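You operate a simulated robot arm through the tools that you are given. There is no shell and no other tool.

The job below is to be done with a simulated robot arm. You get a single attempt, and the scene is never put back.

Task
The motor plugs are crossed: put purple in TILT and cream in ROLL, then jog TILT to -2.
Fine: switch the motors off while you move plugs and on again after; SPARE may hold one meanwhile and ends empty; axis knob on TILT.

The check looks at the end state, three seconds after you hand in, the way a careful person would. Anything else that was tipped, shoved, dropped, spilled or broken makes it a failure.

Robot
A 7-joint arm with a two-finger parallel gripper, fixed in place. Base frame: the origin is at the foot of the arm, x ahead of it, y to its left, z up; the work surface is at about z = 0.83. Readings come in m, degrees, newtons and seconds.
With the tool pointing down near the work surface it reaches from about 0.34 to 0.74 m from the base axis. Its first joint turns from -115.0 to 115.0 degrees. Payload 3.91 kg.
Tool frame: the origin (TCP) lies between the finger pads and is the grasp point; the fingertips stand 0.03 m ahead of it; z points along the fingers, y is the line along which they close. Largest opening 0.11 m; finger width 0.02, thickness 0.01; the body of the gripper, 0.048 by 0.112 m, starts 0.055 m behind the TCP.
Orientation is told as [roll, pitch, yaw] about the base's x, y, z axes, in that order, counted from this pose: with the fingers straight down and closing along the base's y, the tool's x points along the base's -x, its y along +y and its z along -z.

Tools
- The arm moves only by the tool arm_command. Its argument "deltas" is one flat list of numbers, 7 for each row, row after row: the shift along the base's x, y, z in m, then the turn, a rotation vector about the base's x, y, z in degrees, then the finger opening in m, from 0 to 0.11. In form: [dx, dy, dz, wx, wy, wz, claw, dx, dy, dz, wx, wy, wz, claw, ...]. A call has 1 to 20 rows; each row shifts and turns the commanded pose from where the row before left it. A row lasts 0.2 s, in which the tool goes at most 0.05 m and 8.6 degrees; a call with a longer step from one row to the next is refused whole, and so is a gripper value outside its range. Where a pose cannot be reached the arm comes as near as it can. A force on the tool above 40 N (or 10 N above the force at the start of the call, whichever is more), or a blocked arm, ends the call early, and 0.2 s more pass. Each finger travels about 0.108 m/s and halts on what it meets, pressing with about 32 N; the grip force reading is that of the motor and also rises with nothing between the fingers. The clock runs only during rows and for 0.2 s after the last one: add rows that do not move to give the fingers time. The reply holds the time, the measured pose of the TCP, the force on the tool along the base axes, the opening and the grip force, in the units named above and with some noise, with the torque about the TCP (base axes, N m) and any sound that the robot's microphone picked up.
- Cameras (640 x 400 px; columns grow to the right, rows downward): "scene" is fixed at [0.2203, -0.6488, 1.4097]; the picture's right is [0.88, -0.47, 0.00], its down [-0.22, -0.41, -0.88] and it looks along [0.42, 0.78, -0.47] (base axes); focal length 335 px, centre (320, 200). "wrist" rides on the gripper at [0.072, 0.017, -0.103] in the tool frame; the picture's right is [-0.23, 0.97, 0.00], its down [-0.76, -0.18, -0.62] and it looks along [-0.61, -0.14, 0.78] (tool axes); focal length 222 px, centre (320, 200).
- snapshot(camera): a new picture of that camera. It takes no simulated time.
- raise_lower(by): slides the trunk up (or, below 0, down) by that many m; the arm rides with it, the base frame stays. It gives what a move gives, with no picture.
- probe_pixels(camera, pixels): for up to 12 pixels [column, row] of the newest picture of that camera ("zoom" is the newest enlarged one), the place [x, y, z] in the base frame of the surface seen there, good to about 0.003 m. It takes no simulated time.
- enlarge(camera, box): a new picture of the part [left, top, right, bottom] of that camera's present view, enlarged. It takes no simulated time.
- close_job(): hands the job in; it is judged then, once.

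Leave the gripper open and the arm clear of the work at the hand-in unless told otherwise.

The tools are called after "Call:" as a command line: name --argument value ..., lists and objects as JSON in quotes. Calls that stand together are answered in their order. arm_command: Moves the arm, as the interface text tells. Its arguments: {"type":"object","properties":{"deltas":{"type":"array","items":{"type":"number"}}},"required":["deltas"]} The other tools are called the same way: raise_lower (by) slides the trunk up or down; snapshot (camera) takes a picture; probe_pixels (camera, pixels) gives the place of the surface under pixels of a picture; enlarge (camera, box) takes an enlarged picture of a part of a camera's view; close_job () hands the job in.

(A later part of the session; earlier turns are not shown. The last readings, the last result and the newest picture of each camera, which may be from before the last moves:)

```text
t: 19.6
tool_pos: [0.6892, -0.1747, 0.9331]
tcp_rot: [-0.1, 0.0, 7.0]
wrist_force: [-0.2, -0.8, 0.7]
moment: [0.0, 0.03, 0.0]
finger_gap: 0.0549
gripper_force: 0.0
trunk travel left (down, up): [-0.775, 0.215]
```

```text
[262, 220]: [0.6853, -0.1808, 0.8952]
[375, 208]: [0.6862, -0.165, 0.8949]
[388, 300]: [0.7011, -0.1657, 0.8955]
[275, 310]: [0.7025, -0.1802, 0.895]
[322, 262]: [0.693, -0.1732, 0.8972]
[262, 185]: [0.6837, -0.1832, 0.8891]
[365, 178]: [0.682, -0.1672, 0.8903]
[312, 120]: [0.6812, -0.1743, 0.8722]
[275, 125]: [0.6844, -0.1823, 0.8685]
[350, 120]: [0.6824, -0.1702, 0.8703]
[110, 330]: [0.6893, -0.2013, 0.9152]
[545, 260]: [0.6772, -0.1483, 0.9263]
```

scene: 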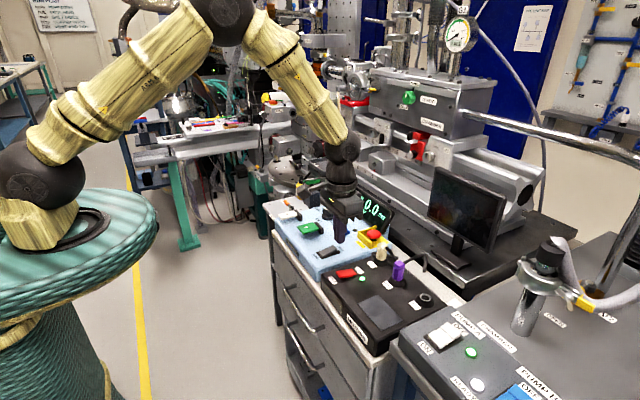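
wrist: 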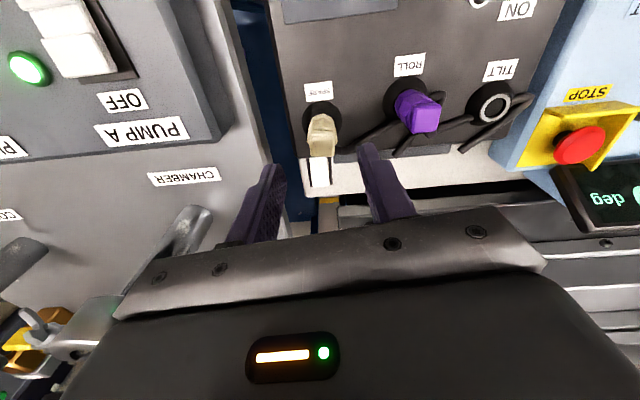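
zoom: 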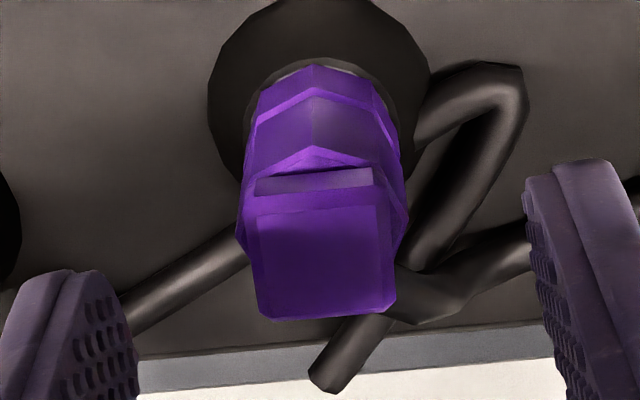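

Purple is at yaw ≈0, centred at (0.694, -0.173), and its hexagon flats face ±y. I'll yaw −7° back to 0, shift +1.5 mm in y, descend and grip.

Call:
arm_command --deltas '[0.001, 0.0015, 0, 0, 0, -7, 0.05, 0, 0, -0.015, 0, 0, 0, 0.045, 0, 0, -0.015, 0, 0, 0, 0.045, 0, 0, -0.012, 0, 0, 0, 0.045, 0, 0, -0.007, 0, 0, 0, 0.045, 0, 0, 0, 0, 0, 0, 0.02, 0, 0, 0, 0, 0, 0, 0, 0, 0, 0, 0, 0, 0, 0]'

Call:
enlarge --camera "scene" --box '[350, 220, 450, 290]'

```text
t: 21.4
tool_pos: [0.6925, -0.1736, 0.8845]
tcp_rot: [0.0, 0.0, 0.0]
wrist_force: [0.2, -2.9, 0.3]
moment: [-0.13, 0.0, 0.01]
finger_gap: 0.0253
gripper_force: 32.2
trunk travel left (down, up): [-0.775, 0.215]
```

```text
5.71 times, centred on (400, 255) of scene
```

zoom: 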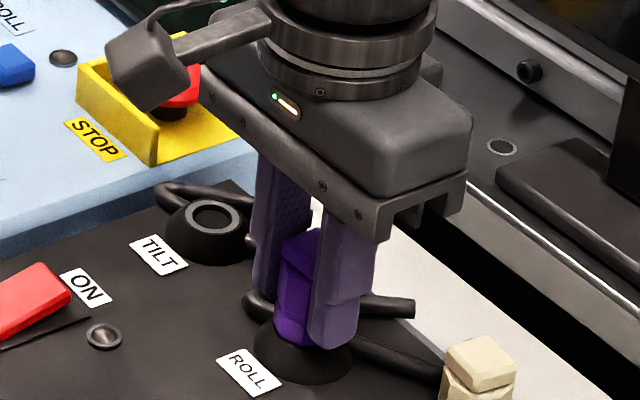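

Gripped at 25.3 mm. I'll pull straight up in small steps.

Call:
arm_command --deltas '[0, 0, 0.003, 0, 0, 0, 0, 0, 0, 0.004, 0, 0, 0, 0, 0, 0, 0.006, 0, 0, 0, 0, 0, 0, 0.01, 0, 0, 0, 0, 0, 0, 0.02, 0, 0, 0, 0, 0, 0, 0.01, 0, 0, 0, 0, 0, 0, 0, 0, 0, 0, 0]'

Call:
snapshot --camera "wrist"

Call:
enlarge --camera "wrist" --box '[220, 80, 440, 220]'

Call:
enlarge --camera "scene" --box '[350, 220, 450, 290]'

```text
t: 23.0
tool_pos: [0.6914, -0.1712, 0.9382]
tcp_rot: [0.0, 0.1, 0.0]
wrist_force: [-0.5, 0.0, -0.9]
moment: [-0.02, 0.02, 0.01]
finger_gap: 0.0254
gripper_force: 31.7
trunk travel left (down, up): [-0.775, 0.215]
```

```text
taken
```

wrist: 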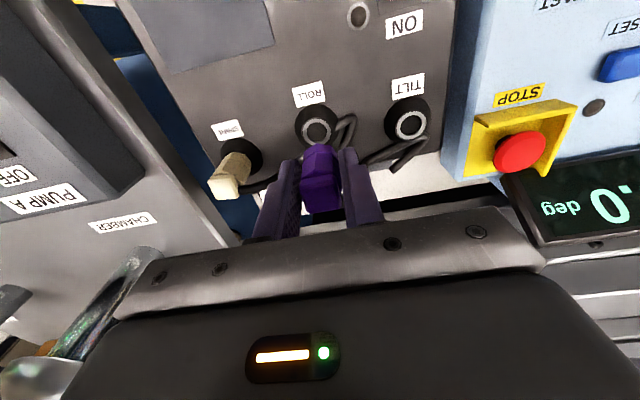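

```text
2.86 times, centred on (330, 150) of wrist
```

zoom: 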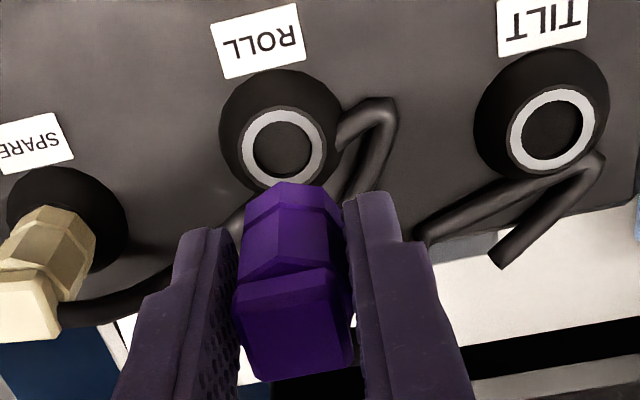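

```text
5.71 times, centred on (400, 255) of scene
```

zoom: 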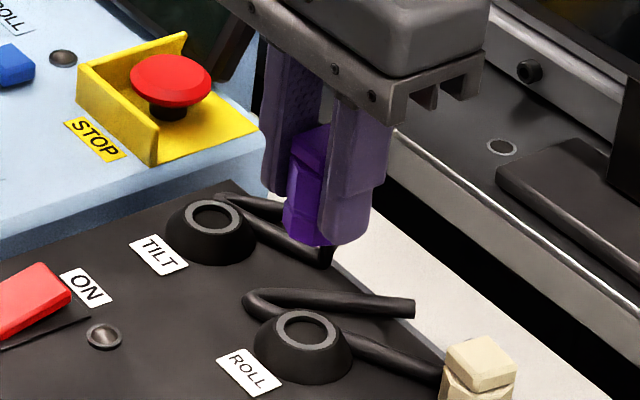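

Purple is out. I'll probe the ROLL and TILT rings in both views to get the exact offset between the sockets.

Call:
probe_pixels --camera "wrist" --pixels '[[317, 120], [305, 132], [329, 131], [412, 113], [410, 138], [399, 126], [424, 124], [318, 150], [320, 145]]'

Call:
probe_pixels --camera "zoom" --pixels '[[308, 315], [306, 345], [283, 329], [332, 332], [213, 203], [213, 229], [191, 215], [237, 218], [305, 240], [300, 215]]'

```text
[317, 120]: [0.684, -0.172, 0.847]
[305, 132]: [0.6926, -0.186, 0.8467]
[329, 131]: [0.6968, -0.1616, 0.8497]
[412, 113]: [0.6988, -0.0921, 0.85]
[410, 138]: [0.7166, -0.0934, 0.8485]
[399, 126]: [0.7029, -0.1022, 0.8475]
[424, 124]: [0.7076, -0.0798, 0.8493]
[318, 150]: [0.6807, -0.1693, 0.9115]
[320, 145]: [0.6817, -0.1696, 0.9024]
```

```text
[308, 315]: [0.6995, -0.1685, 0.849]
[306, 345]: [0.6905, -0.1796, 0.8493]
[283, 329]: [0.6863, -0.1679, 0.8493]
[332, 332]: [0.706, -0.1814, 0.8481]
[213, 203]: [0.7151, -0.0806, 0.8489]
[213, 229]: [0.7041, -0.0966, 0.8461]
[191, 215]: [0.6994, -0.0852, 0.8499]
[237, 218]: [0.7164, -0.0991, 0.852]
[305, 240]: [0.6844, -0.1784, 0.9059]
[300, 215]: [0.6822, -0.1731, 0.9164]
```

ROLL is (0.6955, -0.174) and TILT is (0.7073, -0.0912). The plug sprang about 2 mm toward +y when freed, so I'll shift (+0.012, +0.081) and lower to about 2 cm above seating.

Call:
arm_command --deltas '[0.004, 0.027, 0.005, 0, 0, 0, 0, 0.004, 0.027, 0, 0, 0, 0, 0, 0.004, 0.027, 0, 0, 0, 0, 0, 0, 0, -0.02, 0, 0, 0, 0, 0, 0, -0.018, 0, 0, 0, 0, 0, 0, 0, 0, 0, 0, 0]'

Call:
enlarge --camera "wrist" --box '[220, 80, 440, 220]'

Call:
enlarge --camera "scene" --box '[350, 220, 450, 290]'

```text
t: 24.4
tool_pos: [0.7024, -0.0916, 0.9045]
tcp_rot: [0.0, 0.0, 0.1]
wrist_force: [-0.3, -0.2, 0.3]
moment: [-0.05, -0.01, -0.02]
finger_gap: 0.0255
gripper_force: 32.7
trunk travel left (down, up): [-0.775, 0.215]
```

```text
2.86 times, centred on (330, 150) of wrist
```

zoom: 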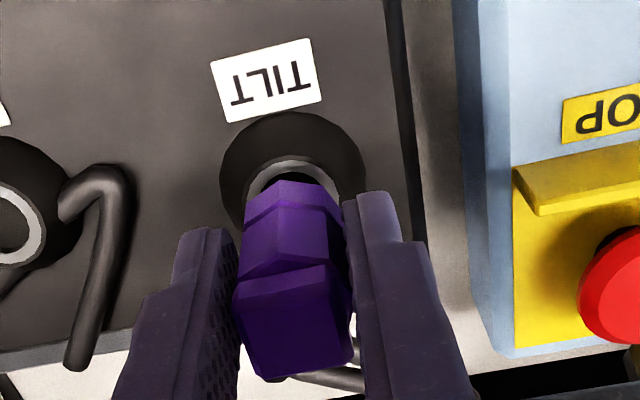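

```text
5.71 times, centred on (400, 255) of scene
```

zoom: 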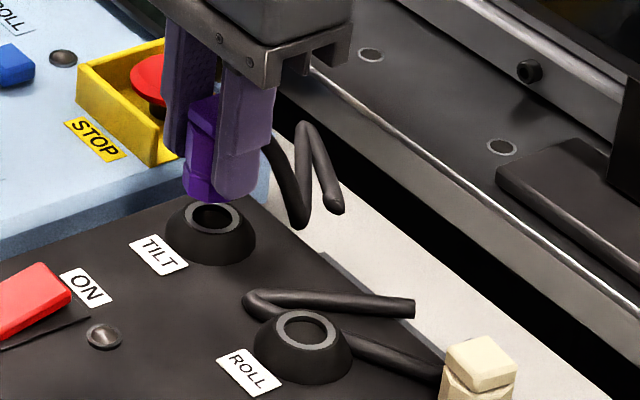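

The plug hangs centred over TILT in both views. I'll lower slowly by about 21 mm.

Call:
arm_command --deltas '[0, 0, -0.006, 0, 0, 0, 0, 0, 0, -0.005, 0, 0, 0, 0, 0, 0, -0.003, 0, 0, 0, 0, 0, 0, -0.003, 0, 0, 0, 0, 0, 0, -0.002, 0, 0, 0, 0, 0, 0, -0.002, 0, 0, 0, 0]'

Call:
enlarge --camera "scene" --box '[350, 220, 450, 290]'

```text
t: 25.8
tool_pos: [0.7054, -0.0922, 0.888]
tcp_rot: [0.0, -0.4, -0.1]
wrist_force: [-0.4, 2.1, 22.0]
moment: [0.34, -0.04, 0.02]
finger_gap: 0.0242
gripper_force: 32.4
trunk travel left (down, up): [-0.775, 0.215]
```

```text
5.71 times, centred on (400, 255) of scene
```

zoom: 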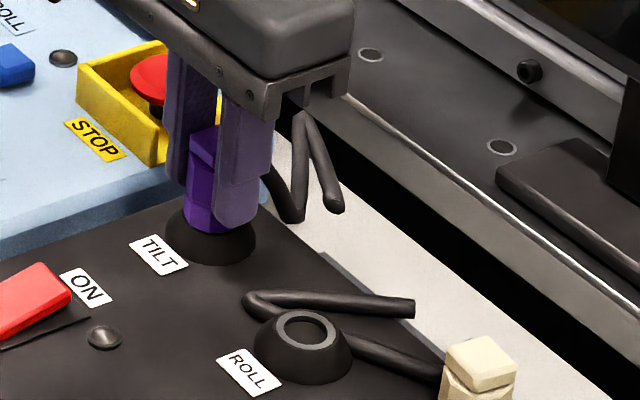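

Force rose to 22 N at z≈0.888, about 3 mm above the seated height, so it may be catching on the rim. I'll enlarge to look.

Call:
enlarge --camera "scene" --box '[370, 235, 405, 270]'

Call:
enlarge --camera "wrist" --box '[260, 100, 380, 220]'

```text
11.43 times, centred on (388, 252) of scene
```

zoom: 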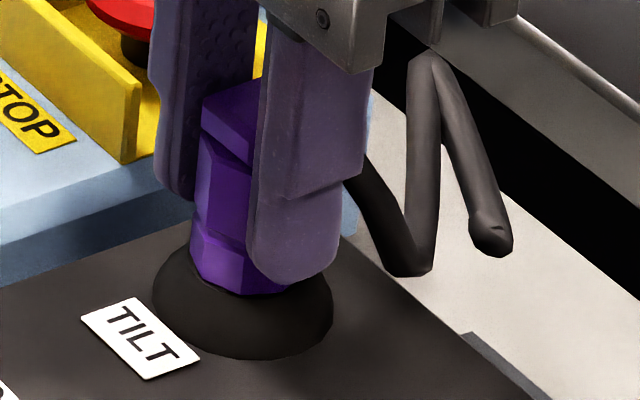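

```text
3.33 times, centred on (320, 160) of wrist
```

zoom: 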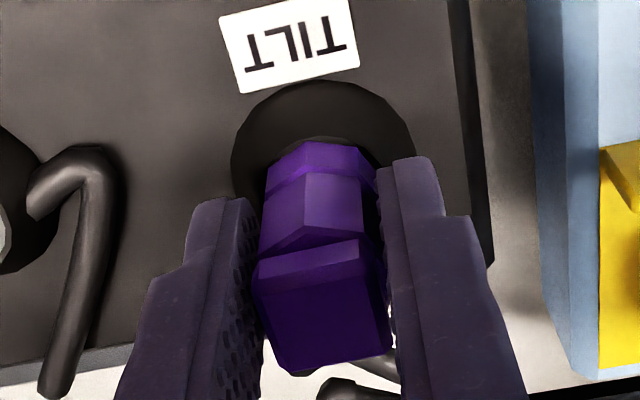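

I'll probe the cap's top face. Its z was 0.895 when seated, and variation across it would show tilt.

Call:
probe_pixels --camera "zoom" --pixels '[[275, 285], [310, 280], [355, 270], [290, 320], [325, 315], [370, 305], [300, 350], [340, 345], [375, 338], [320, 165], [290, 170], [345, 165]]'

Call:
probe_pixels --camera "wrist" --pixels '[[320, 150]]'

```text
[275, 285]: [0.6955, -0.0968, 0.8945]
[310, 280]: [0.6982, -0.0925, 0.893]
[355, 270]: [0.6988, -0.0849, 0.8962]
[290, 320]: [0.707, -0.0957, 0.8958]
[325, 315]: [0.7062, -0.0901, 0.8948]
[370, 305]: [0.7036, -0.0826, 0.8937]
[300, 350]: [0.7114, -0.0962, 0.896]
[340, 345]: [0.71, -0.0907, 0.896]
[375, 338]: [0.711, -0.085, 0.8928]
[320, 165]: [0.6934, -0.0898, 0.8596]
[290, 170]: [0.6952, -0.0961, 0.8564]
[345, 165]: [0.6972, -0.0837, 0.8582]
```

```text
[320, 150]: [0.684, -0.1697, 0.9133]
```

The cap top averages z≈0.895 and is level, which matches the seated height, so purple is in. I'll relax, open and rise to inspect.

Call:
arm_command --deltas '[0, 0, 0.002, 0, 0, 0, 0, 0, 0, 0, 0, 0, 0, 0.045, 0, 0, 0, 0, 0, 0, 0.045, 0, 0, 0.02, 0, 0, 0, 0.045, 0, 0, 0.03, 0, 0, 0, 0.05, 0, 0, 0.03, 0, 0, 0, 0.05]'

Call:
enlarge --camera "scene" --box '[350, 220, 450, 300]'

Call:
enlarge --camera "wrist" --box '[150, 80, 390, 220]'

```text
t: 27.2
tool_pos: [0.7043, -0.0936, 0.968]
tcp_rot: [0.1, 0.0, 0.0]
wrist_force: [0.2, 0.6, 0.0]
moment: [0.04, 0.0, 0.0]
finger_gap: 0.0501
gripper_force: 0.0
trunk travel left (down, up): [-0.775, 0.215]
```

```text
5.00 times, centred on (400, 260) of scene
```

zoom: 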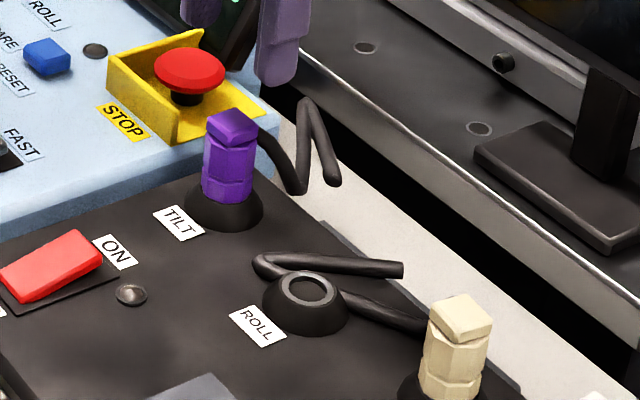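

```text
2.67 times, centred on (270, 150) of wrist
```

zoom: 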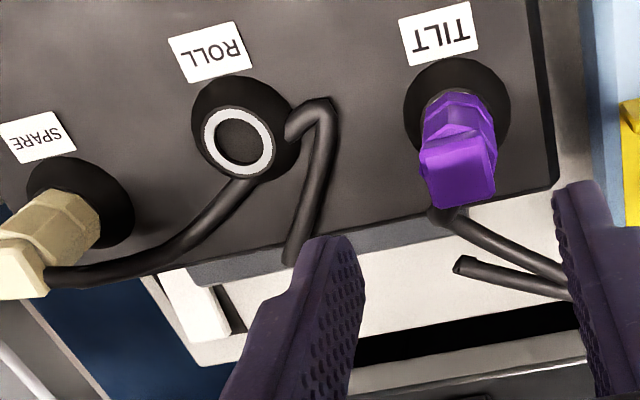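

Purple stands upright in TILT. Now I'll fetch cream: move above SPARE, yaw +7°, and stop high to check.

Call:
arm_command --deltas '[0, -0.0416, 0, 0, 0, 0, 0.05, 0, -0.0416, 0, 0, 0, 0, 0.05, 0, -0.0416, 0, 0, 0, 0, 0.05, -0.004, -0.0412, 0, 0, 0, 7, 0.05, 0, 0, -0.03, 0, 0, 0, 0.05, 0, 0, 0, 0, 0, 0, 0.05]'

Call:
enlarge --camera "wrist" --box '[270, 100, 370, 200]'

Call:
enlarge --camera "scene" --box '[380, 220, 480, 300]'

```text
t: 28.6
tool_pos: [0.7, -0.2586, 0.9366]
tcp_rot: [-0.1, 0.1, 7.0]
wrist_force: [0.9, 0.5, 0.1]
moment: [-0.03, -0.03, -0.01]
finger_gap: 0.05
gripper_force: 0.0
trunk travel left (down, up): [-0.775, 0.215]
```

```text
4.00 times, centred on (320, 150) of wrist
```

zoom: 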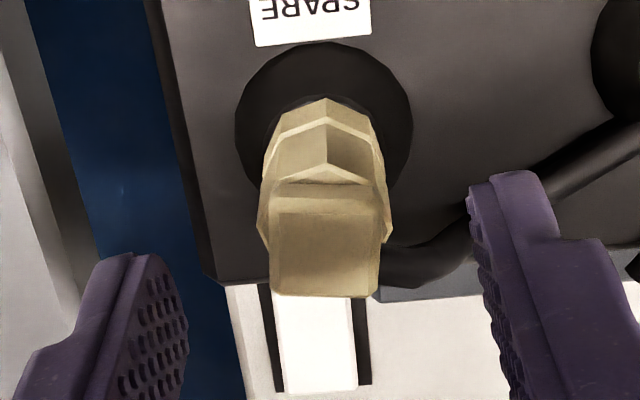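

```text
5.00 times, centred on (430, 260) of scene
```

zoom: 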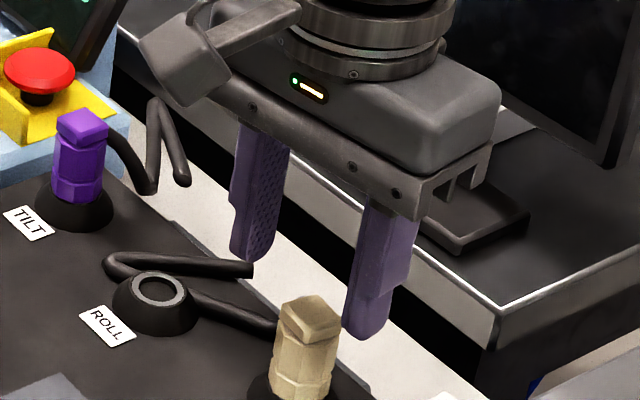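

Centred between the fingers. I'll probe the cream cap corners to confirm its yaw before gripping.

Call:
enlarge --camera "wrist" --box '[270, 100, 370, 200]'

Call:
probe_pixels --camera "zoom" --pixels '[[278, 215], [368, 215], [368, 285], [285, 285], [325, 250], [325, 185], [290, 160], [350, 155], [325, 120], [180, 310], [480, 230]]'

```text
4.00 times, centred on (320, 150) of wrist
```

zoom: 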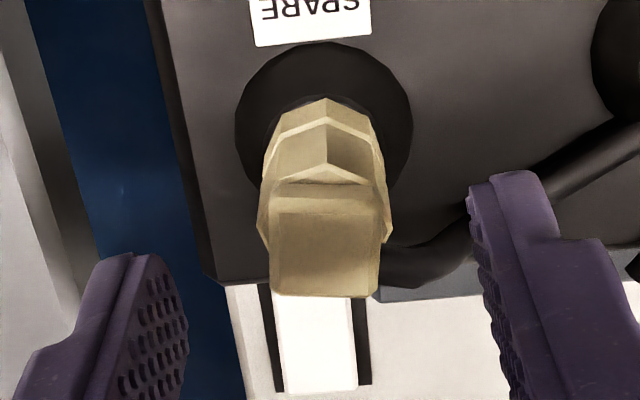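

```text
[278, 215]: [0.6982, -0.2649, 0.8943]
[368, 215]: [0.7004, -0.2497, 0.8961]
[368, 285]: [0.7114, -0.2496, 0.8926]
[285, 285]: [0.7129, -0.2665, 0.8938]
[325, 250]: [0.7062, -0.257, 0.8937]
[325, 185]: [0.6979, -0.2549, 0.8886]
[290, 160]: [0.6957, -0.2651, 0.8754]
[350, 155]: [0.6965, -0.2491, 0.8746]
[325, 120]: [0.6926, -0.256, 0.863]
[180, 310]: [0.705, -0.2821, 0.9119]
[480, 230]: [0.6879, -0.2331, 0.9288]
```

Cream now reads as yaw ≈0, so I'll turn the tool back to 0, descend and grip.

Call:
arm_command --deltas '[0, 0, 0, 0, 0, -7, 0.05, 0, 0, -0.015, 0, 0, 0, 0.045, 0, 0, -0.015, 0, 0, 0, 0.045, 0, 0, -0.014, 0, 0, 0, 0.045, 0, 0, -0.007, 0, 0, 0, 0.045, 0, 0, 0, 0, 0, 0, 0.02, 0, 0, 0, 0, 0, 0, 0, 0, 0, 0, 0, 0, 0, 0]'

Call:
enlarge --camera "scene" --box '[380, 220, 480, 300]'

```text
t: 30.4
tool_pos: [0.7007, -0.2578, 0.8857]
tcp_rot: [0.0, -0.1, 0.0]
wrist_force: [-0.4, -1.4, 0.6]
moment: [-0.07, -0.01, 0.01]
finger_gap: 0.0253
gripper_force: 31.7
trunk travel left (down, up): [-0.775, 0.215]
```

```text
5.00 times, centred on (430, 260) of scene
```

zoom: 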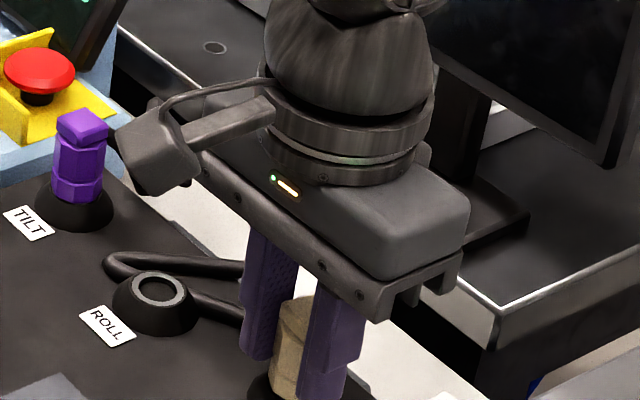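

Gripped with little side force. I'll pull up 5.3 cm and look.

Call:
arm_command --deltas '[0, 0, 0.003, 0, 0, 0, 0, 0, 0, 0.004, 0, 0, 0, 0, 0, 0, 0.006, 0, 0, 0, 0, 0, 0, 0.01, 0, 0, 0, 0, 0, 0, 0.02, 0, 0, 0, 0, 0, 0, 0.01, 0, 0, 0, 0, 0, 0, 0, 0, 0, 0, 0]'

Call:
snapshot --camera "wrist"

Call:
enlarge --camera "scene" --box '[380, 220, 480, 300]'

```text
t: 32.0
tool_pos: [0.7004, -0.2591, 0.9389]
tcp_rot: [0.1, 0.0, 0.0]
wrist_force: [-0.6, -0.2, -0.2]
moment: [0.03, -0.01, 0.0]
finger_gap: 0.0253
gripper_force: 32.0
trunk travel left (down, up): [-0.775, 0.215]
```

```text
taken
```

wrist: 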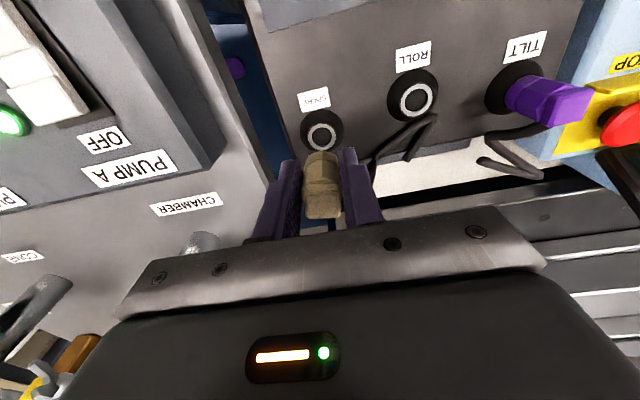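

```text
5.00 times, centred on (430, 260) of scene
```

zoom: 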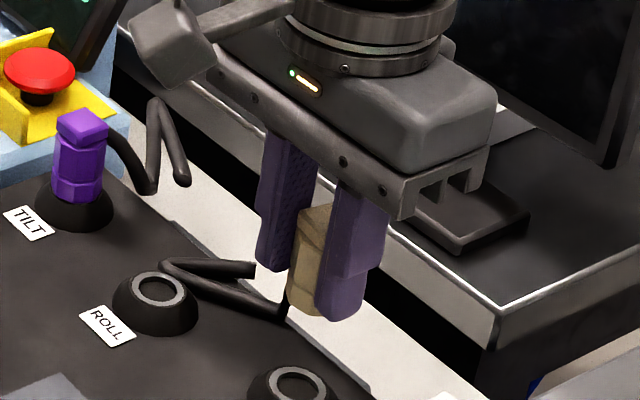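

Cream is free. I'll shift (−0.0112, +0.082) to above ROLL, then lower to about 2 cm above seating.

Call:
arm_command --deltas '[-0.0037, 0.0273, 0.005, 0, 0, 0, 0, -0.0037, 0.0273, 0, 0, 0, 0, 0, -0.0038, 0.0274, 0, 0, 0, 0, 0, 0, 0, -0.02, 0, 0, 0, 0, 0, 0, -0.018, 0, 0, 0, 0, 0, 0, 0, 0, 0, 0, 0]'

Call:
enlarge --camera "wrist" --box '[220, 80, 440, 220]'

Call:
enlarge --camera "scene" --box '[350, 230, 450, 300]'

```text
t: 33.4
tool_pos: [0.6883, -0.1762, 0.9043]
tcp_rot: [-0.1, 0.0, 0.0]
wrist_force: [-0.2, 0.7, -1.3]
moment: [-0.01, 0.03, 0.0]
finger_gap: 0.025
gripper_force: 32.4
trunk travel left (down, up): [-0.775, 0.215]
```

```text
2.86 times, centred on (330, 150) of wrist
```

zoom: 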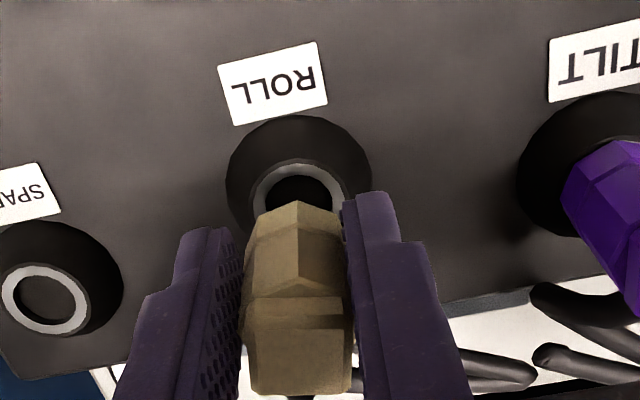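

```text
5.71 times, centred on (400, 265) of scene
```

zoom: 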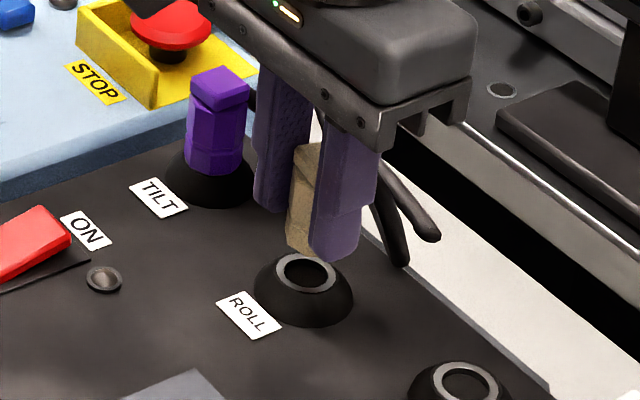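

The offset over ROLL needs a closer look, so I'll enlarge strongly and probe the plug body against the ring.

Call:
enlarge --camera "scene" --box '[385, 245, 425, 285]'

Call:
enlarge --camera "wrist" --box '[270, 100, 370, 200]'

Call:
probe_pixels --camera "zoom" --pixels '[[290, 120], [265, 150], [315, 110], [340, 130], [290, 235], [255, 250], [325, 245], [285, 280], [240, 300], [340, 300]]'

```text
10.00 times, centred on (405, 265) of scene
```

zoom: 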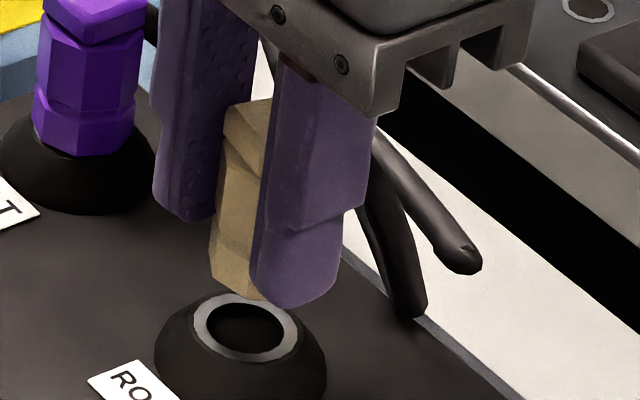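

```text
4.00 times, centred on (320, 150) of wrist
```

zoom: 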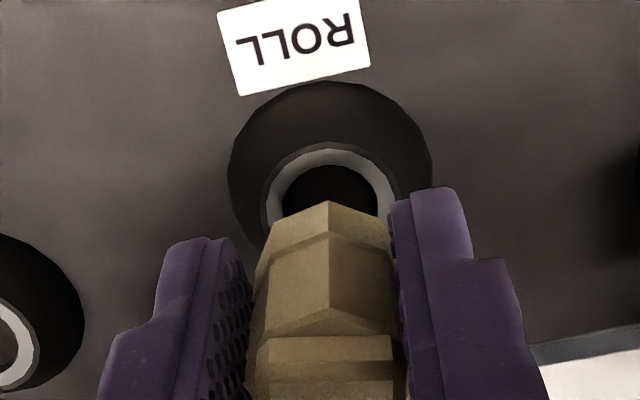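

```text
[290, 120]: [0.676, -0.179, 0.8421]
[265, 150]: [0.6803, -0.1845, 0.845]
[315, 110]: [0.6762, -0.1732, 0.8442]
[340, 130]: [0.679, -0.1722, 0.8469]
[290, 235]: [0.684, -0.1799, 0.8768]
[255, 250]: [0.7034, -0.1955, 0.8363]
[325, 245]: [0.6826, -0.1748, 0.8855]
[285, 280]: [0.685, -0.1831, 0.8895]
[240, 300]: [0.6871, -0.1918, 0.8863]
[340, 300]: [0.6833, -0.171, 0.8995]
```

The estimates from both views agree within about 1–2 mm, the same tolerance as the previous insertions. I'll lower slowly and watch the force.

Call:
arm_command --deltas '[0, 0, -0.006, 0, 0, 0, 0, 0, 0, -0.005, 0, 0, 0, 0, 0, 0, -0.003, 0, 0, 0, 0, 0, 0, -0.002, 0, 0, 0, 0]'

Call:
enlarge --camera "scene" --box '[385, 245, 425, 285]'

```text
t: 34.4
tool_pos: [0.6903, -0.1758, 0.8894]
tcp_rot: [0.0, 0.0, 0.0]
wrist_force: [-0.3, 0.2, -0.3]
moment: [-0.02, -0.01, 0.0]
finger_gap: 0.0251
gripper_force: 32.3
trunk travel left (down, up): [-0.775, 0.215]
```

```text
10.00 times, centred on (405, 265) of scene
```

zoom: 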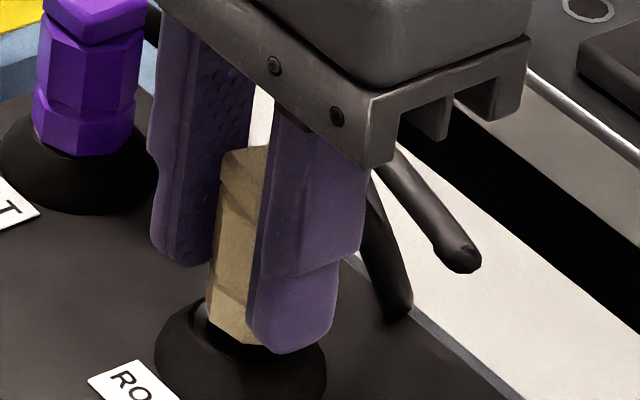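

No contact yet. Comparing body with collar in this view, as against how purple sits in its collar, cream is about 2 mm too far right. I'll correct by (−1.5, +1.5) mm and continue down gently.

Call:
arm_command --deltas '[-0.0015, 0.0015, 0, 0, 0, 0, 0, 0, 0, -0.002, 0, 0, 0, 0, 0, 0, -0.0015, 0, 0, 0, 0, 0, 0, -0.001, 0, 0, 0, 0]'

Call:
enlarge --camera "scene" --box '[385, 245, 425, 285]'

Call:
enlarge --camera "wrist" --box '[270, 100, 370, 200]'

```text
t: 35.4
tool_pos: [0.6875, -0.1754, 0.8862]
tcp_rot: [0.0, -0.1, 0.0]
wrist_force: [-1.9, -1.4, 5.1]
moment: [-0.03, 0.03, 0.0]
finger_gap: 0.0251
gripper_force: 32.2
trunk travel left (down, up): [-0.775, 0.215]
```

```text
10.00 times, centred on (405, 265) of scene
```

zoom: 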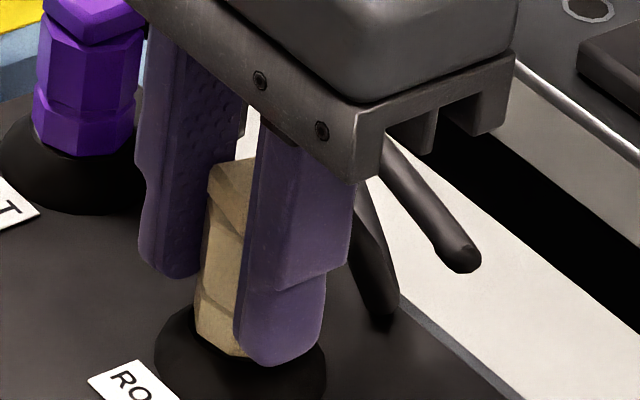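

```text
4.00 times, centred on (320, 150) of wrist
```

zoom: 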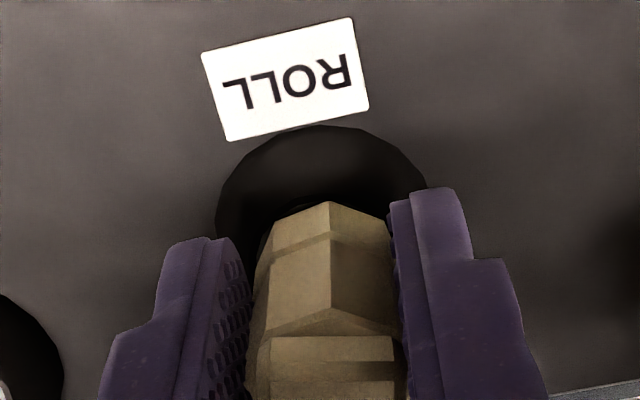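

Now centred in the collar, with contact at 5 N. I'll press 2 mm more to seat it.

Call:
arm_command --deltas '[0, 0, -0.001, 0, 0, 0, 0, 0, 0, -0.001, 0, 0, 0, 0, 0, 0, -0.001, 0, 0, 0, 0]'

Call:
enlarge --camera "wrist" --box '[270, 130, 370, 230]'

Call:
probe_pixels --camera "zoom" --pixels '[[290, 260], [330, 260], [375, 255], [290, 290], [330, 290], [380, 285]]'

```text
t: 36.2
tool_pos: [0.6876, -0.174, 0.8859]
tcp_rot: [-0.1, -0.3, -0.1]
wrist_force: [-2.1, -0.8, 25.5]
moment: [-0.02, -0.02, 0.09]
finger_gap: 0.0247
gripper_force: 32.0
trunk travel left (down, up): [-0.775, 0.215]
```

```text
4.00 times, centred on (320, 180) of wrist
```

zoom: 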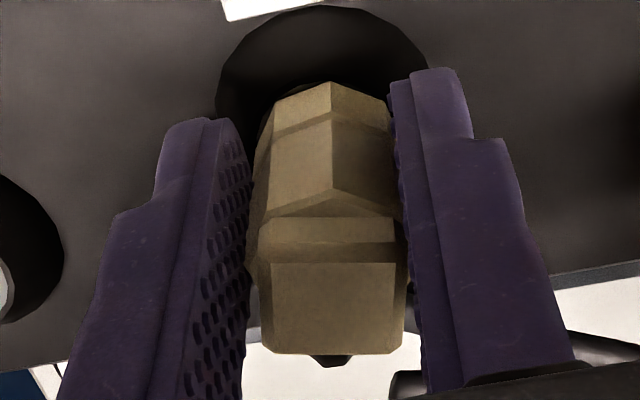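

```text
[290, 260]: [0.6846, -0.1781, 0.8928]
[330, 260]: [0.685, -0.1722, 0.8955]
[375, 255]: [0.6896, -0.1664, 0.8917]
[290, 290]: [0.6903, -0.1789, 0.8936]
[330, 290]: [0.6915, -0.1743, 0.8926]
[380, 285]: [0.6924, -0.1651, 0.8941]
```

The cap top is at z≈0.894 and level, so it's seated. I'll relax, open, rise and inspect all the sockets.

Call:
arm_command --deltas '[0, 0, 0.003, 0, 0, 0, 0, 0, 0, 0, 0, 0, 0, 0.045, 0, 0, 0, 0, 0, 0, 0.045, 0, 0, 0.02, 0, 0, 0, 0.045, 0, 0, 0.03, 0, 0, 0, 0.05, 0, 0, 0.04, 0, 0, 0, 0.05, -0.04, 0, 0.01, 0, 0, 0, 0.05]'

Call:
enlarge --camera "scene" --box '[350, 230, 450, 310]'

Call:
enlarge --camera "wrist" --box '[200, 80, 440, 220]'

```text
t: 37.8
tool_pos: [0.6453, -0.1736, 0.9877]
tcp_rot: [0.1, -0.1, 0.0]
wrist_force: [-1.1, -0.1, 0.3]
moment: [0.0, -0.04, -0.05]
finger_gap: 0.0504
gripper_force: 0.0
trunk travel left (down, up): [-0.775, 0.215]
```

```text
5.00 times, centred on (400, 270) of scene
```

zoom: 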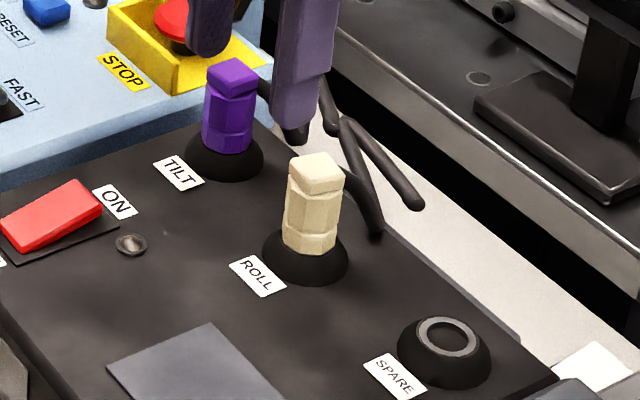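

```text
2.67 times, centred on (320, 150) of wrist
```

zoom: 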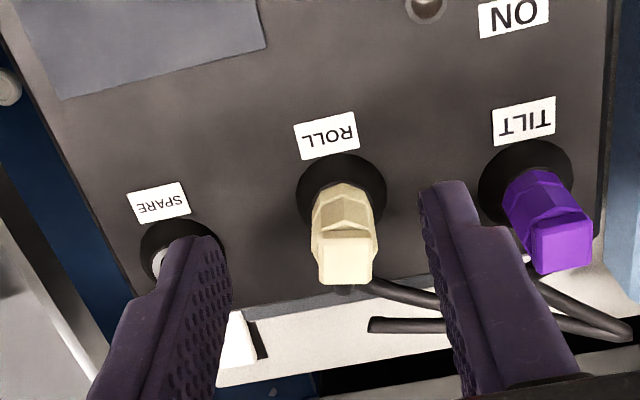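

The plugs are swapped: purple in TILT, cream in ROLL, SPARE empty. Next is motors ON. I'll close the fingers, move above the ON end at about (0.611, -0.093), stop above it and check.

Call:
arm_command --deltas '[-0.0175, 0.04, 0, 0, 0, 0, 0.02, -0.0175, 0.04, 0, 0, 0, 0, 0, 0, 0, -0.04, 0, 0, 0, 0, 0, 0, -0.035, 0, 0, 0, 0, 0, 0, 0, 0, 0, 0, 0]'

Call:
enlarge --camera "scene" --box '[320, 230, 420, 300]'

Call:
enlarge --camera "wrist" --box '[220, 60, 440, 200]'

```text
t: 39.0
tool_pos: [0.612, -0.093, 0.9104]
tcp_rot: [-0.1, 0.0, 0.0]
wrist_force: [0.3, -0.6, -0.2]
moment: [0.0, -0.01, 0.03]
finger_gap: 0.0001
gripper_force: 32.3
trunk travel left (down, up): [-0.775, 0.215]
```

```text
5.71 times, centred on (370, 265) of scene
```

zoom: 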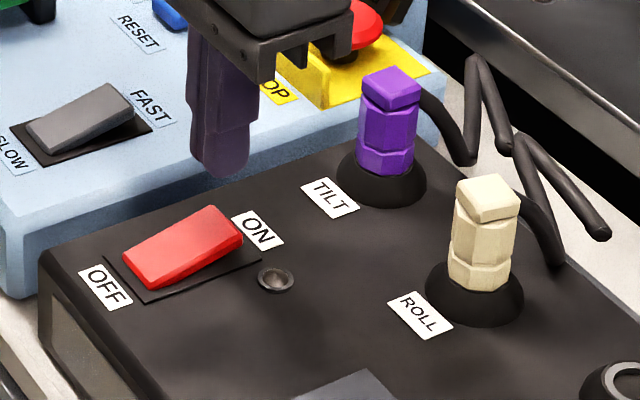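

```text
2.86 times, centred on (330, 130) of wrist
```

zoom: 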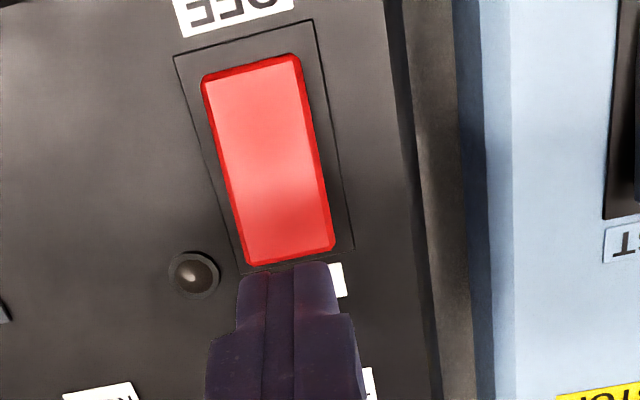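

The ON end is now raised and the finger is nearly over it. I'll probe the end's position.

Call:
probe_pixels --camera "zoom" --pixels '[[255, 250], [290, 248], [325, 240], [285, 220], [255, 85]]'

```text
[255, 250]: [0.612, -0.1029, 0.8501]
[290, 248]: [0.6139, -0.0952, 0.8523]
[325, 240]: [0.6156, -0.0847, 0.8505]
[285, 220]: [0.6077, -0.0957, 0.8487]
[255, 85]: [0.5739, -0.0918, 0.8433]
```

The ON end's edge is at (0.614, -0.094, 0.852), so the fingers at x=0.612 are good. I'll press down in small steps.

Call:
arm_command --deltas '[-0.001, -0.001, -0.016, 0, 0, 0, 0, 0, 0, -0.01, 0, 0, 0, 0, 0, 0, -0.004, 0, 0, 0, 0, 0, 0, -0.003, 0, 0, 0, 0, 0, 0, -0.002, 0, 0, 0, 0, 0, 0, -0.002, 0, 0, 0, 0]'

Call:
enlarge --camera "scene" --box '[320, 230, 420, 300]'

```text
t: 40.4
tool_pos: [0.6109, -0.0939, 0.8735]
tcp_rot: [0.0, -0.2, 0.0]
wrist_force: [-1.3, 0.5, 7.5]
moment: [-0.02, 0.14, 0.01]
finger_gap: 0.0001
gripper_force: 31.9
trunk travel left (down, up): [-0.775, 0.215]
```

```text
5.71 times, centred on (370, 265) of scene
```

zoom: 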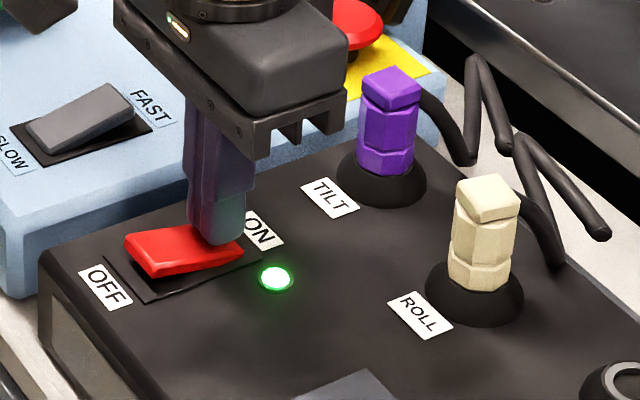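

The lamp is green and the motors are on. I'll rise and go toward the axis knob at about (0.694, 0.183) for a closer look, and check the display.

Call:
arm_command --deltas '[0, 0, 0.03, 0, 0, 0, 0, 0, 0, 0.045, 0, 0, 0, 0, 0, 0, 0.045, 0, 0, 0, 0, 0, 0.045, 0, 0, 0, 0, 0.03, 0, 0.045, 0, 0, 0, 0, 0.06, 0, 0.045, 0, 0, 0, 0, 0.08, 0, 0.045, 0, 0, 0, 0, 0.1, 0, 0.045, 0, 0, 0, 0, 0.11, 0, 0.02, 0, 0, 0, 0, 0.11, 0, 0, 0, 0, 0, 0, 0.11]'

Call:
snapshot --camera "wrist"

Call:
enlarge --camera "wrist" --box '[220, 80, 440, 220]'

Call:
enlarge --camera "scene" --box '[280, 180, 400, 265]'

```text
t: 42.6
tool_pos: [0.6118, 0.1485, 0.995]
tcp_rot: [0.0, -0.1, 0.0]
wrist_force: [1.1, 0.0, -0.6]
moment: [0.0, -0.01, -0.02]
finger_gap: 0.1099
gripper_force: 0.0
trunk travel left (down, up): [-0.775, 0.215]
```

```text
taken
```

wrist: 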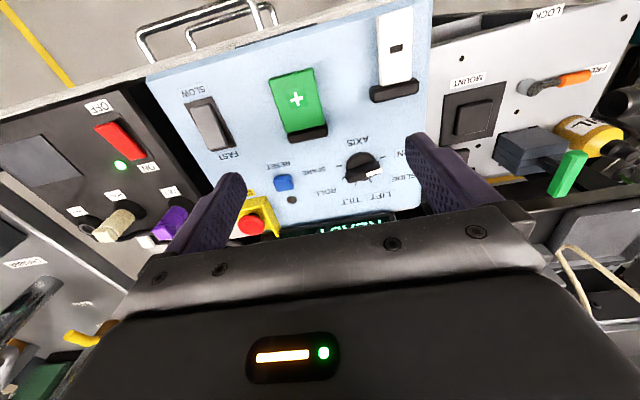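

```text
2.86 times, centred on (330, 150) of wrist
```

zoom: 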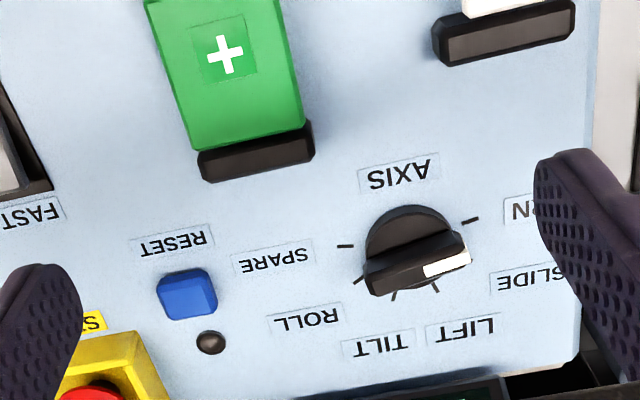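

```text
4.71 times, centred on (340, 222) of scene
```

zoom: 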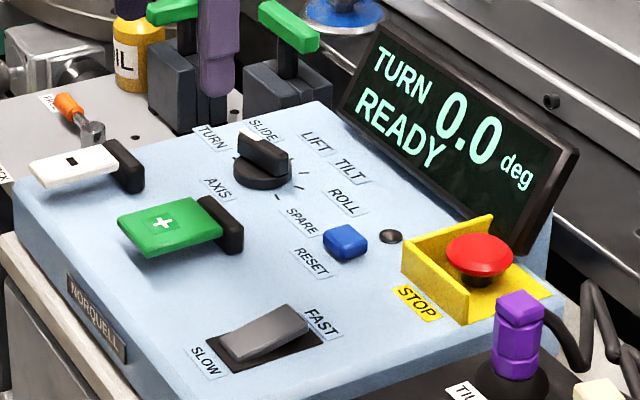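

The display reads TURN 0.0 deg READY. The knob's white end points toward TURN (+y) and TILT is two to three detents clockwise toward +x. I'll enlarge and probe the ticks, labels and bar ends.

Call:
enlarge --camera "wrist" --box '[310, 120, 410, 220]'

```text
4.00 times, centred on (360, 170) of wrist
```

zoom: 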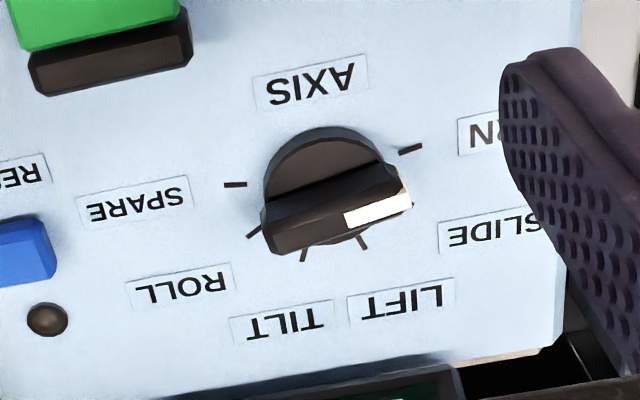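

Call:
probe_pixels --camera "zoom" --pixels '[[410, 149], [405, 208], [362, 243], [304, 256], [253, 232], [235, 185], [325, 150], [385, 180], [290, 220], [375, 213], [280, 243], [405, 195]]'

Call:
probe_pixels --camera "wrist" --pixels '[[397, 47], [393, 93], [297, 99], [305, 134], [283, 182], [207, 120], [221, 145], [363, 158]]'

```text
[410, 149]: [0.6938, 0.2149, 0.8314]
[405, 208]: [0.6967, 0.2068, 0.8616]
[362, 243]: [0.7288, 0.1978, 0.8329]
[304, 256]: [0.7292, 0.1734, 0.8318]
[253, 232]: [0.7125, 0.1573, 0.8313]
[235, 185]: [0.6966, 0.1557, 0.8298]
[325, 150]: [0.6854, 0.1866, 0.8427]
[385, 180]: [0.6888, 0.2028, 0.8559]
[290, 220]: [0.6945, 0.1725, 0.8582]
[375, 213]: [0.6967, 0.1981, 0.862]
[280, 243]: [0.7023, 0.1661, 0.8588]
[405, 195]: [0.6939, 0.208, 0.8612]
```

```text
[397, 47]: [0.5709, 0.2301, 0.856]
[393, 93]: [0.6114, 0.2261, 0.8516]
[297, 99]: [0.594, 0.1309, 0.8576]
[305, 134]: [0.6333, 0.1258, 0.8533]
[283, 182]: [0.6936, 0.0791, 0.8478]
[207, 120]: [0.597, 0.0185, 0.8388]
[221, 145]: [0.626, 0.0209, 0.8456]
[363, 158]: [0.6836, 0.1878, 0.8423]
```

The ticks put the knob centre at about (0.7005, 0.1855), with detents every 40°: TURN at about 100°, TILT at about −20°. Turning it means −120° about z. The bar's top is at z≈0.861 and the disc at about 0.845. Before bringing the gripper in I'll check the display's position and height.

Call:
snapshot --camera "scene"

Call:
probe_pixels --camera "scene" --pixels '[[354, 188], [396, 208], [388, 226], [350, 205], [344, 206], [380, 218], [336, 212], [329, 219], [333, 215], [377, 231], [386, 240], [366, 194]]'

```text
taken
```

scene: 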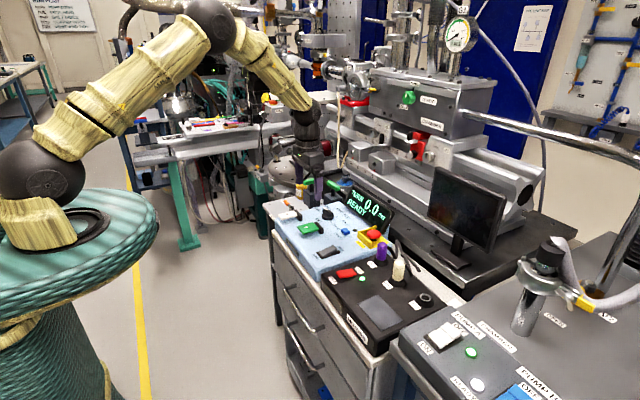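

```text
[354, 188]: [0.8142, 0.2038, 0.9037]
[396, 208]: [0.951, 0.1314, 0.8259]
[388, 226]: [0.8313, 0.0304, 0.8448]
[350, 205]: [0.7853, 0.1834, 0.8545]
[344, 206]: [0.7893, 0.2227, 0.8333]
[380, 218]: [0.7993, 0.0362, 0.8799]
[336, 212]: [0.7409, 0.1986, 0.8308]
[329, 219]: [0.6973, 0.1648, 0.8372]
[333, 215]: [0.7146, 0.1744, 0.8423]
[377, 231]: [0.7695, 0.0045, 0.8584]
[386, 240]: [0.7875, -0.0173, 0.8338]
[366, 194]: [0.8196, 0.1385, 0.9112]
```

The display reaches z≈0.912 at x≥0.785, so it's clear. I'll also check the green lever handles and boxes beyond y≈0.27.

Call:
probe_pixels --camera "wrist" --pixels '[[568, 175], [575, 157], [530, 145], [510, 160], [478, 110], [590, 130], [560, 190], [455, 155]]'

Call:
probe_pixels --camera "scene" --pixels '[[303, 186], [332, 183], [298, 192], [340, 190], [306, 197], [328, 214], [325, 210]]'

```text
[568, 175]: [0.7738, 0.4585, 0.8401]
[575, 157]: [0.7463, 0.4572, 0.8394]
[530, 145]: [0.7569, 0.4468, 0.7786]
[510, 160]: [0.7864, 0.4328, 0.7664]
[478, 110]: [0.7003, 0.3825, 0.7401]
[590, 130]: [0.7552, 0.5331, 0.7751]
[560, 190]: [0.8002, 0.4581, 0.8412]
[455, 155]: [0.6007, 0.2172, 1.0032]
```

```text
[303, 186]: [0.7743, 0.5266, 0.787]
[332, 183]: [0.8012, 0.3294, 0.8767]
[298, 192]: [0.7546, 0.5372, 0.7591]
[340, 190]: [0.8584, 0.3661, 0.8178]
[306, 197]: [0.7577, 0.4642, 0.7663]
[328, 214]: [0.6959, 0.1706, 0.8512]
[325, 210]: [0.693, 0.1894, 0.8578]
```

Nothing nearby interferes. I'll turn the tool +100° while moving above the knob centre at z≈0.975.

Call:
arm_command --deltas '[0.0074, 0.0031, -0.0017, 0, 0, 8.333, 0.05, 0.0074, 0.0031, -0.0017, 0, 0, 8.333, 0.05, 0.0074, 0.0031, -0.0017, 0, 0, 8.333, 0.05, 0.0074, 0.0031, -0.0017, 0, 0, 8.333, 0.05, 0.0074, 0.0031, -0.0017, 0, 0, 8.333, 0.05, 0.0074, 0.0031, -0.0017, 0, 0, 8.333, 0.05, 0.0074, 0.0031, -0.0017, 0, 0, 8.333, 0.05, 0.0074, 0.0031, -0.0017, 0, 0, 8.333, 0.05, 0.0074, 0.0031, -0.0017, 0, 0, 8.333, 0.05, 0.0074, 0.0031, -0.0017, 0, 0, 8.333, 0.05, 0.0074, 0.0031, -0.0017, 0, 0, 8.333, 0.05, 0.0074, 0.0031, -0.0017, 0, 0, 8.333, 0.05, 0, 0, 0, 0, 0, 0, 0.05]'

Call:
snapshot --camera "wrist"

Call:
enlarge --camera "scene" --box '[260, 160, 400, 265]'

```text
t: 45.4
tool_pos: [0.701, 0.1883, 0.9719]
tcp_rot: [0.1, 0.0, 100.1]
wrist_force: [0.4, -1.0, -0.5]
moment: [-0.01, 0.0, -0.02]
finger_gap: 0.05
gripper_force: 0.2
trunk travel left (down, up): [-0.775, 0.215]
```

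```text
taken
```

wrist: 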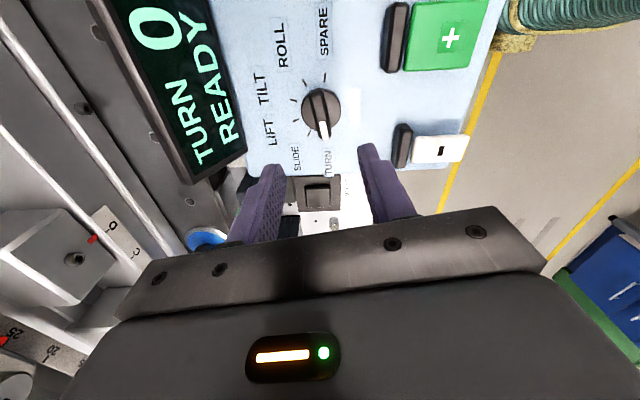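

```text
3.81 times, centred on (330, 212) of scene
```

zoom: 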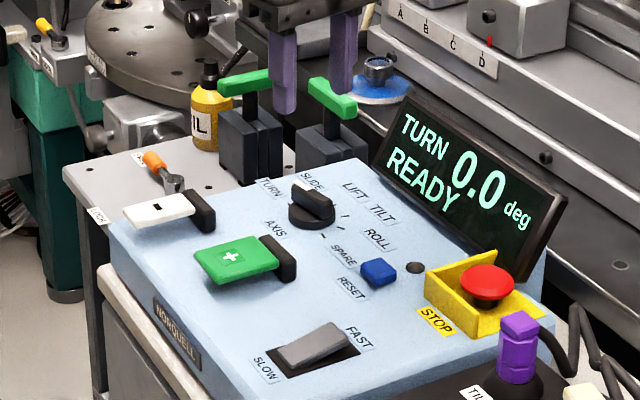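

The yaw of 100° was reached, and the knob at (321,115) is clearly visible. I'll enlarge and probe the bar, ticks and fingers.

Call:
enlarge --camera "wrist" --box '[260, 50, 400, 190]'

```text
2.86 times, centred on (330, 120) of wrist
```

zoom: 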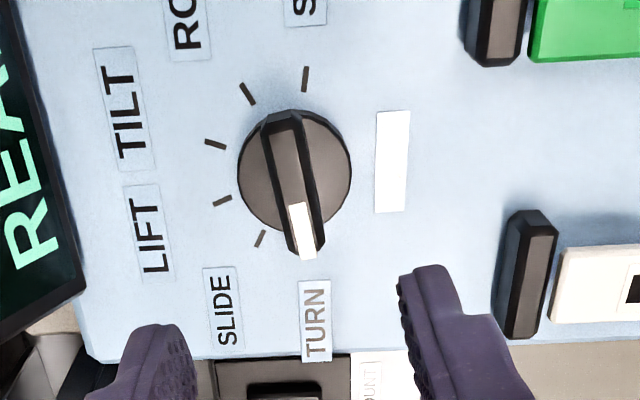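

Call:
probe_pixels --camera "zoom" --pixels '[[281, 120], [303, 240], [292, 180], [250, 175], [335, 175], [246, 93], [215, 143], [222, 201], [260, 239], [305, 78], [185, 350], [405, 290]]'

```text
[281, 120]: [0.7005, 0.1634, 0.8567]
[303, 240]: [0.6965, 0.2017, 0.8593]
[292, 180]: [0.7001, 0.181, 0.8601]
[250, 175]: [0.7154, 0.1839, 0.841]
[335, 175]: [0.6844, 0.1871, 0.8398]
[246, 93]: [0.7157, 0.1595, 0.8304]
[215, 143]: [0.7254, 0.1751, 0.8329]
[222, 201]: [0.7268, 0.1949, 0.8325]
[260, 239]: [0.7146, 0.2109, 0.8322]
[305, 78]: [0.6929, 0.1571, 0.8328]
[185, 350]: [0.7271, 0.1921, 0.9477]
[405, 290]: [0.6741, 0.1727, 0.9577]
```

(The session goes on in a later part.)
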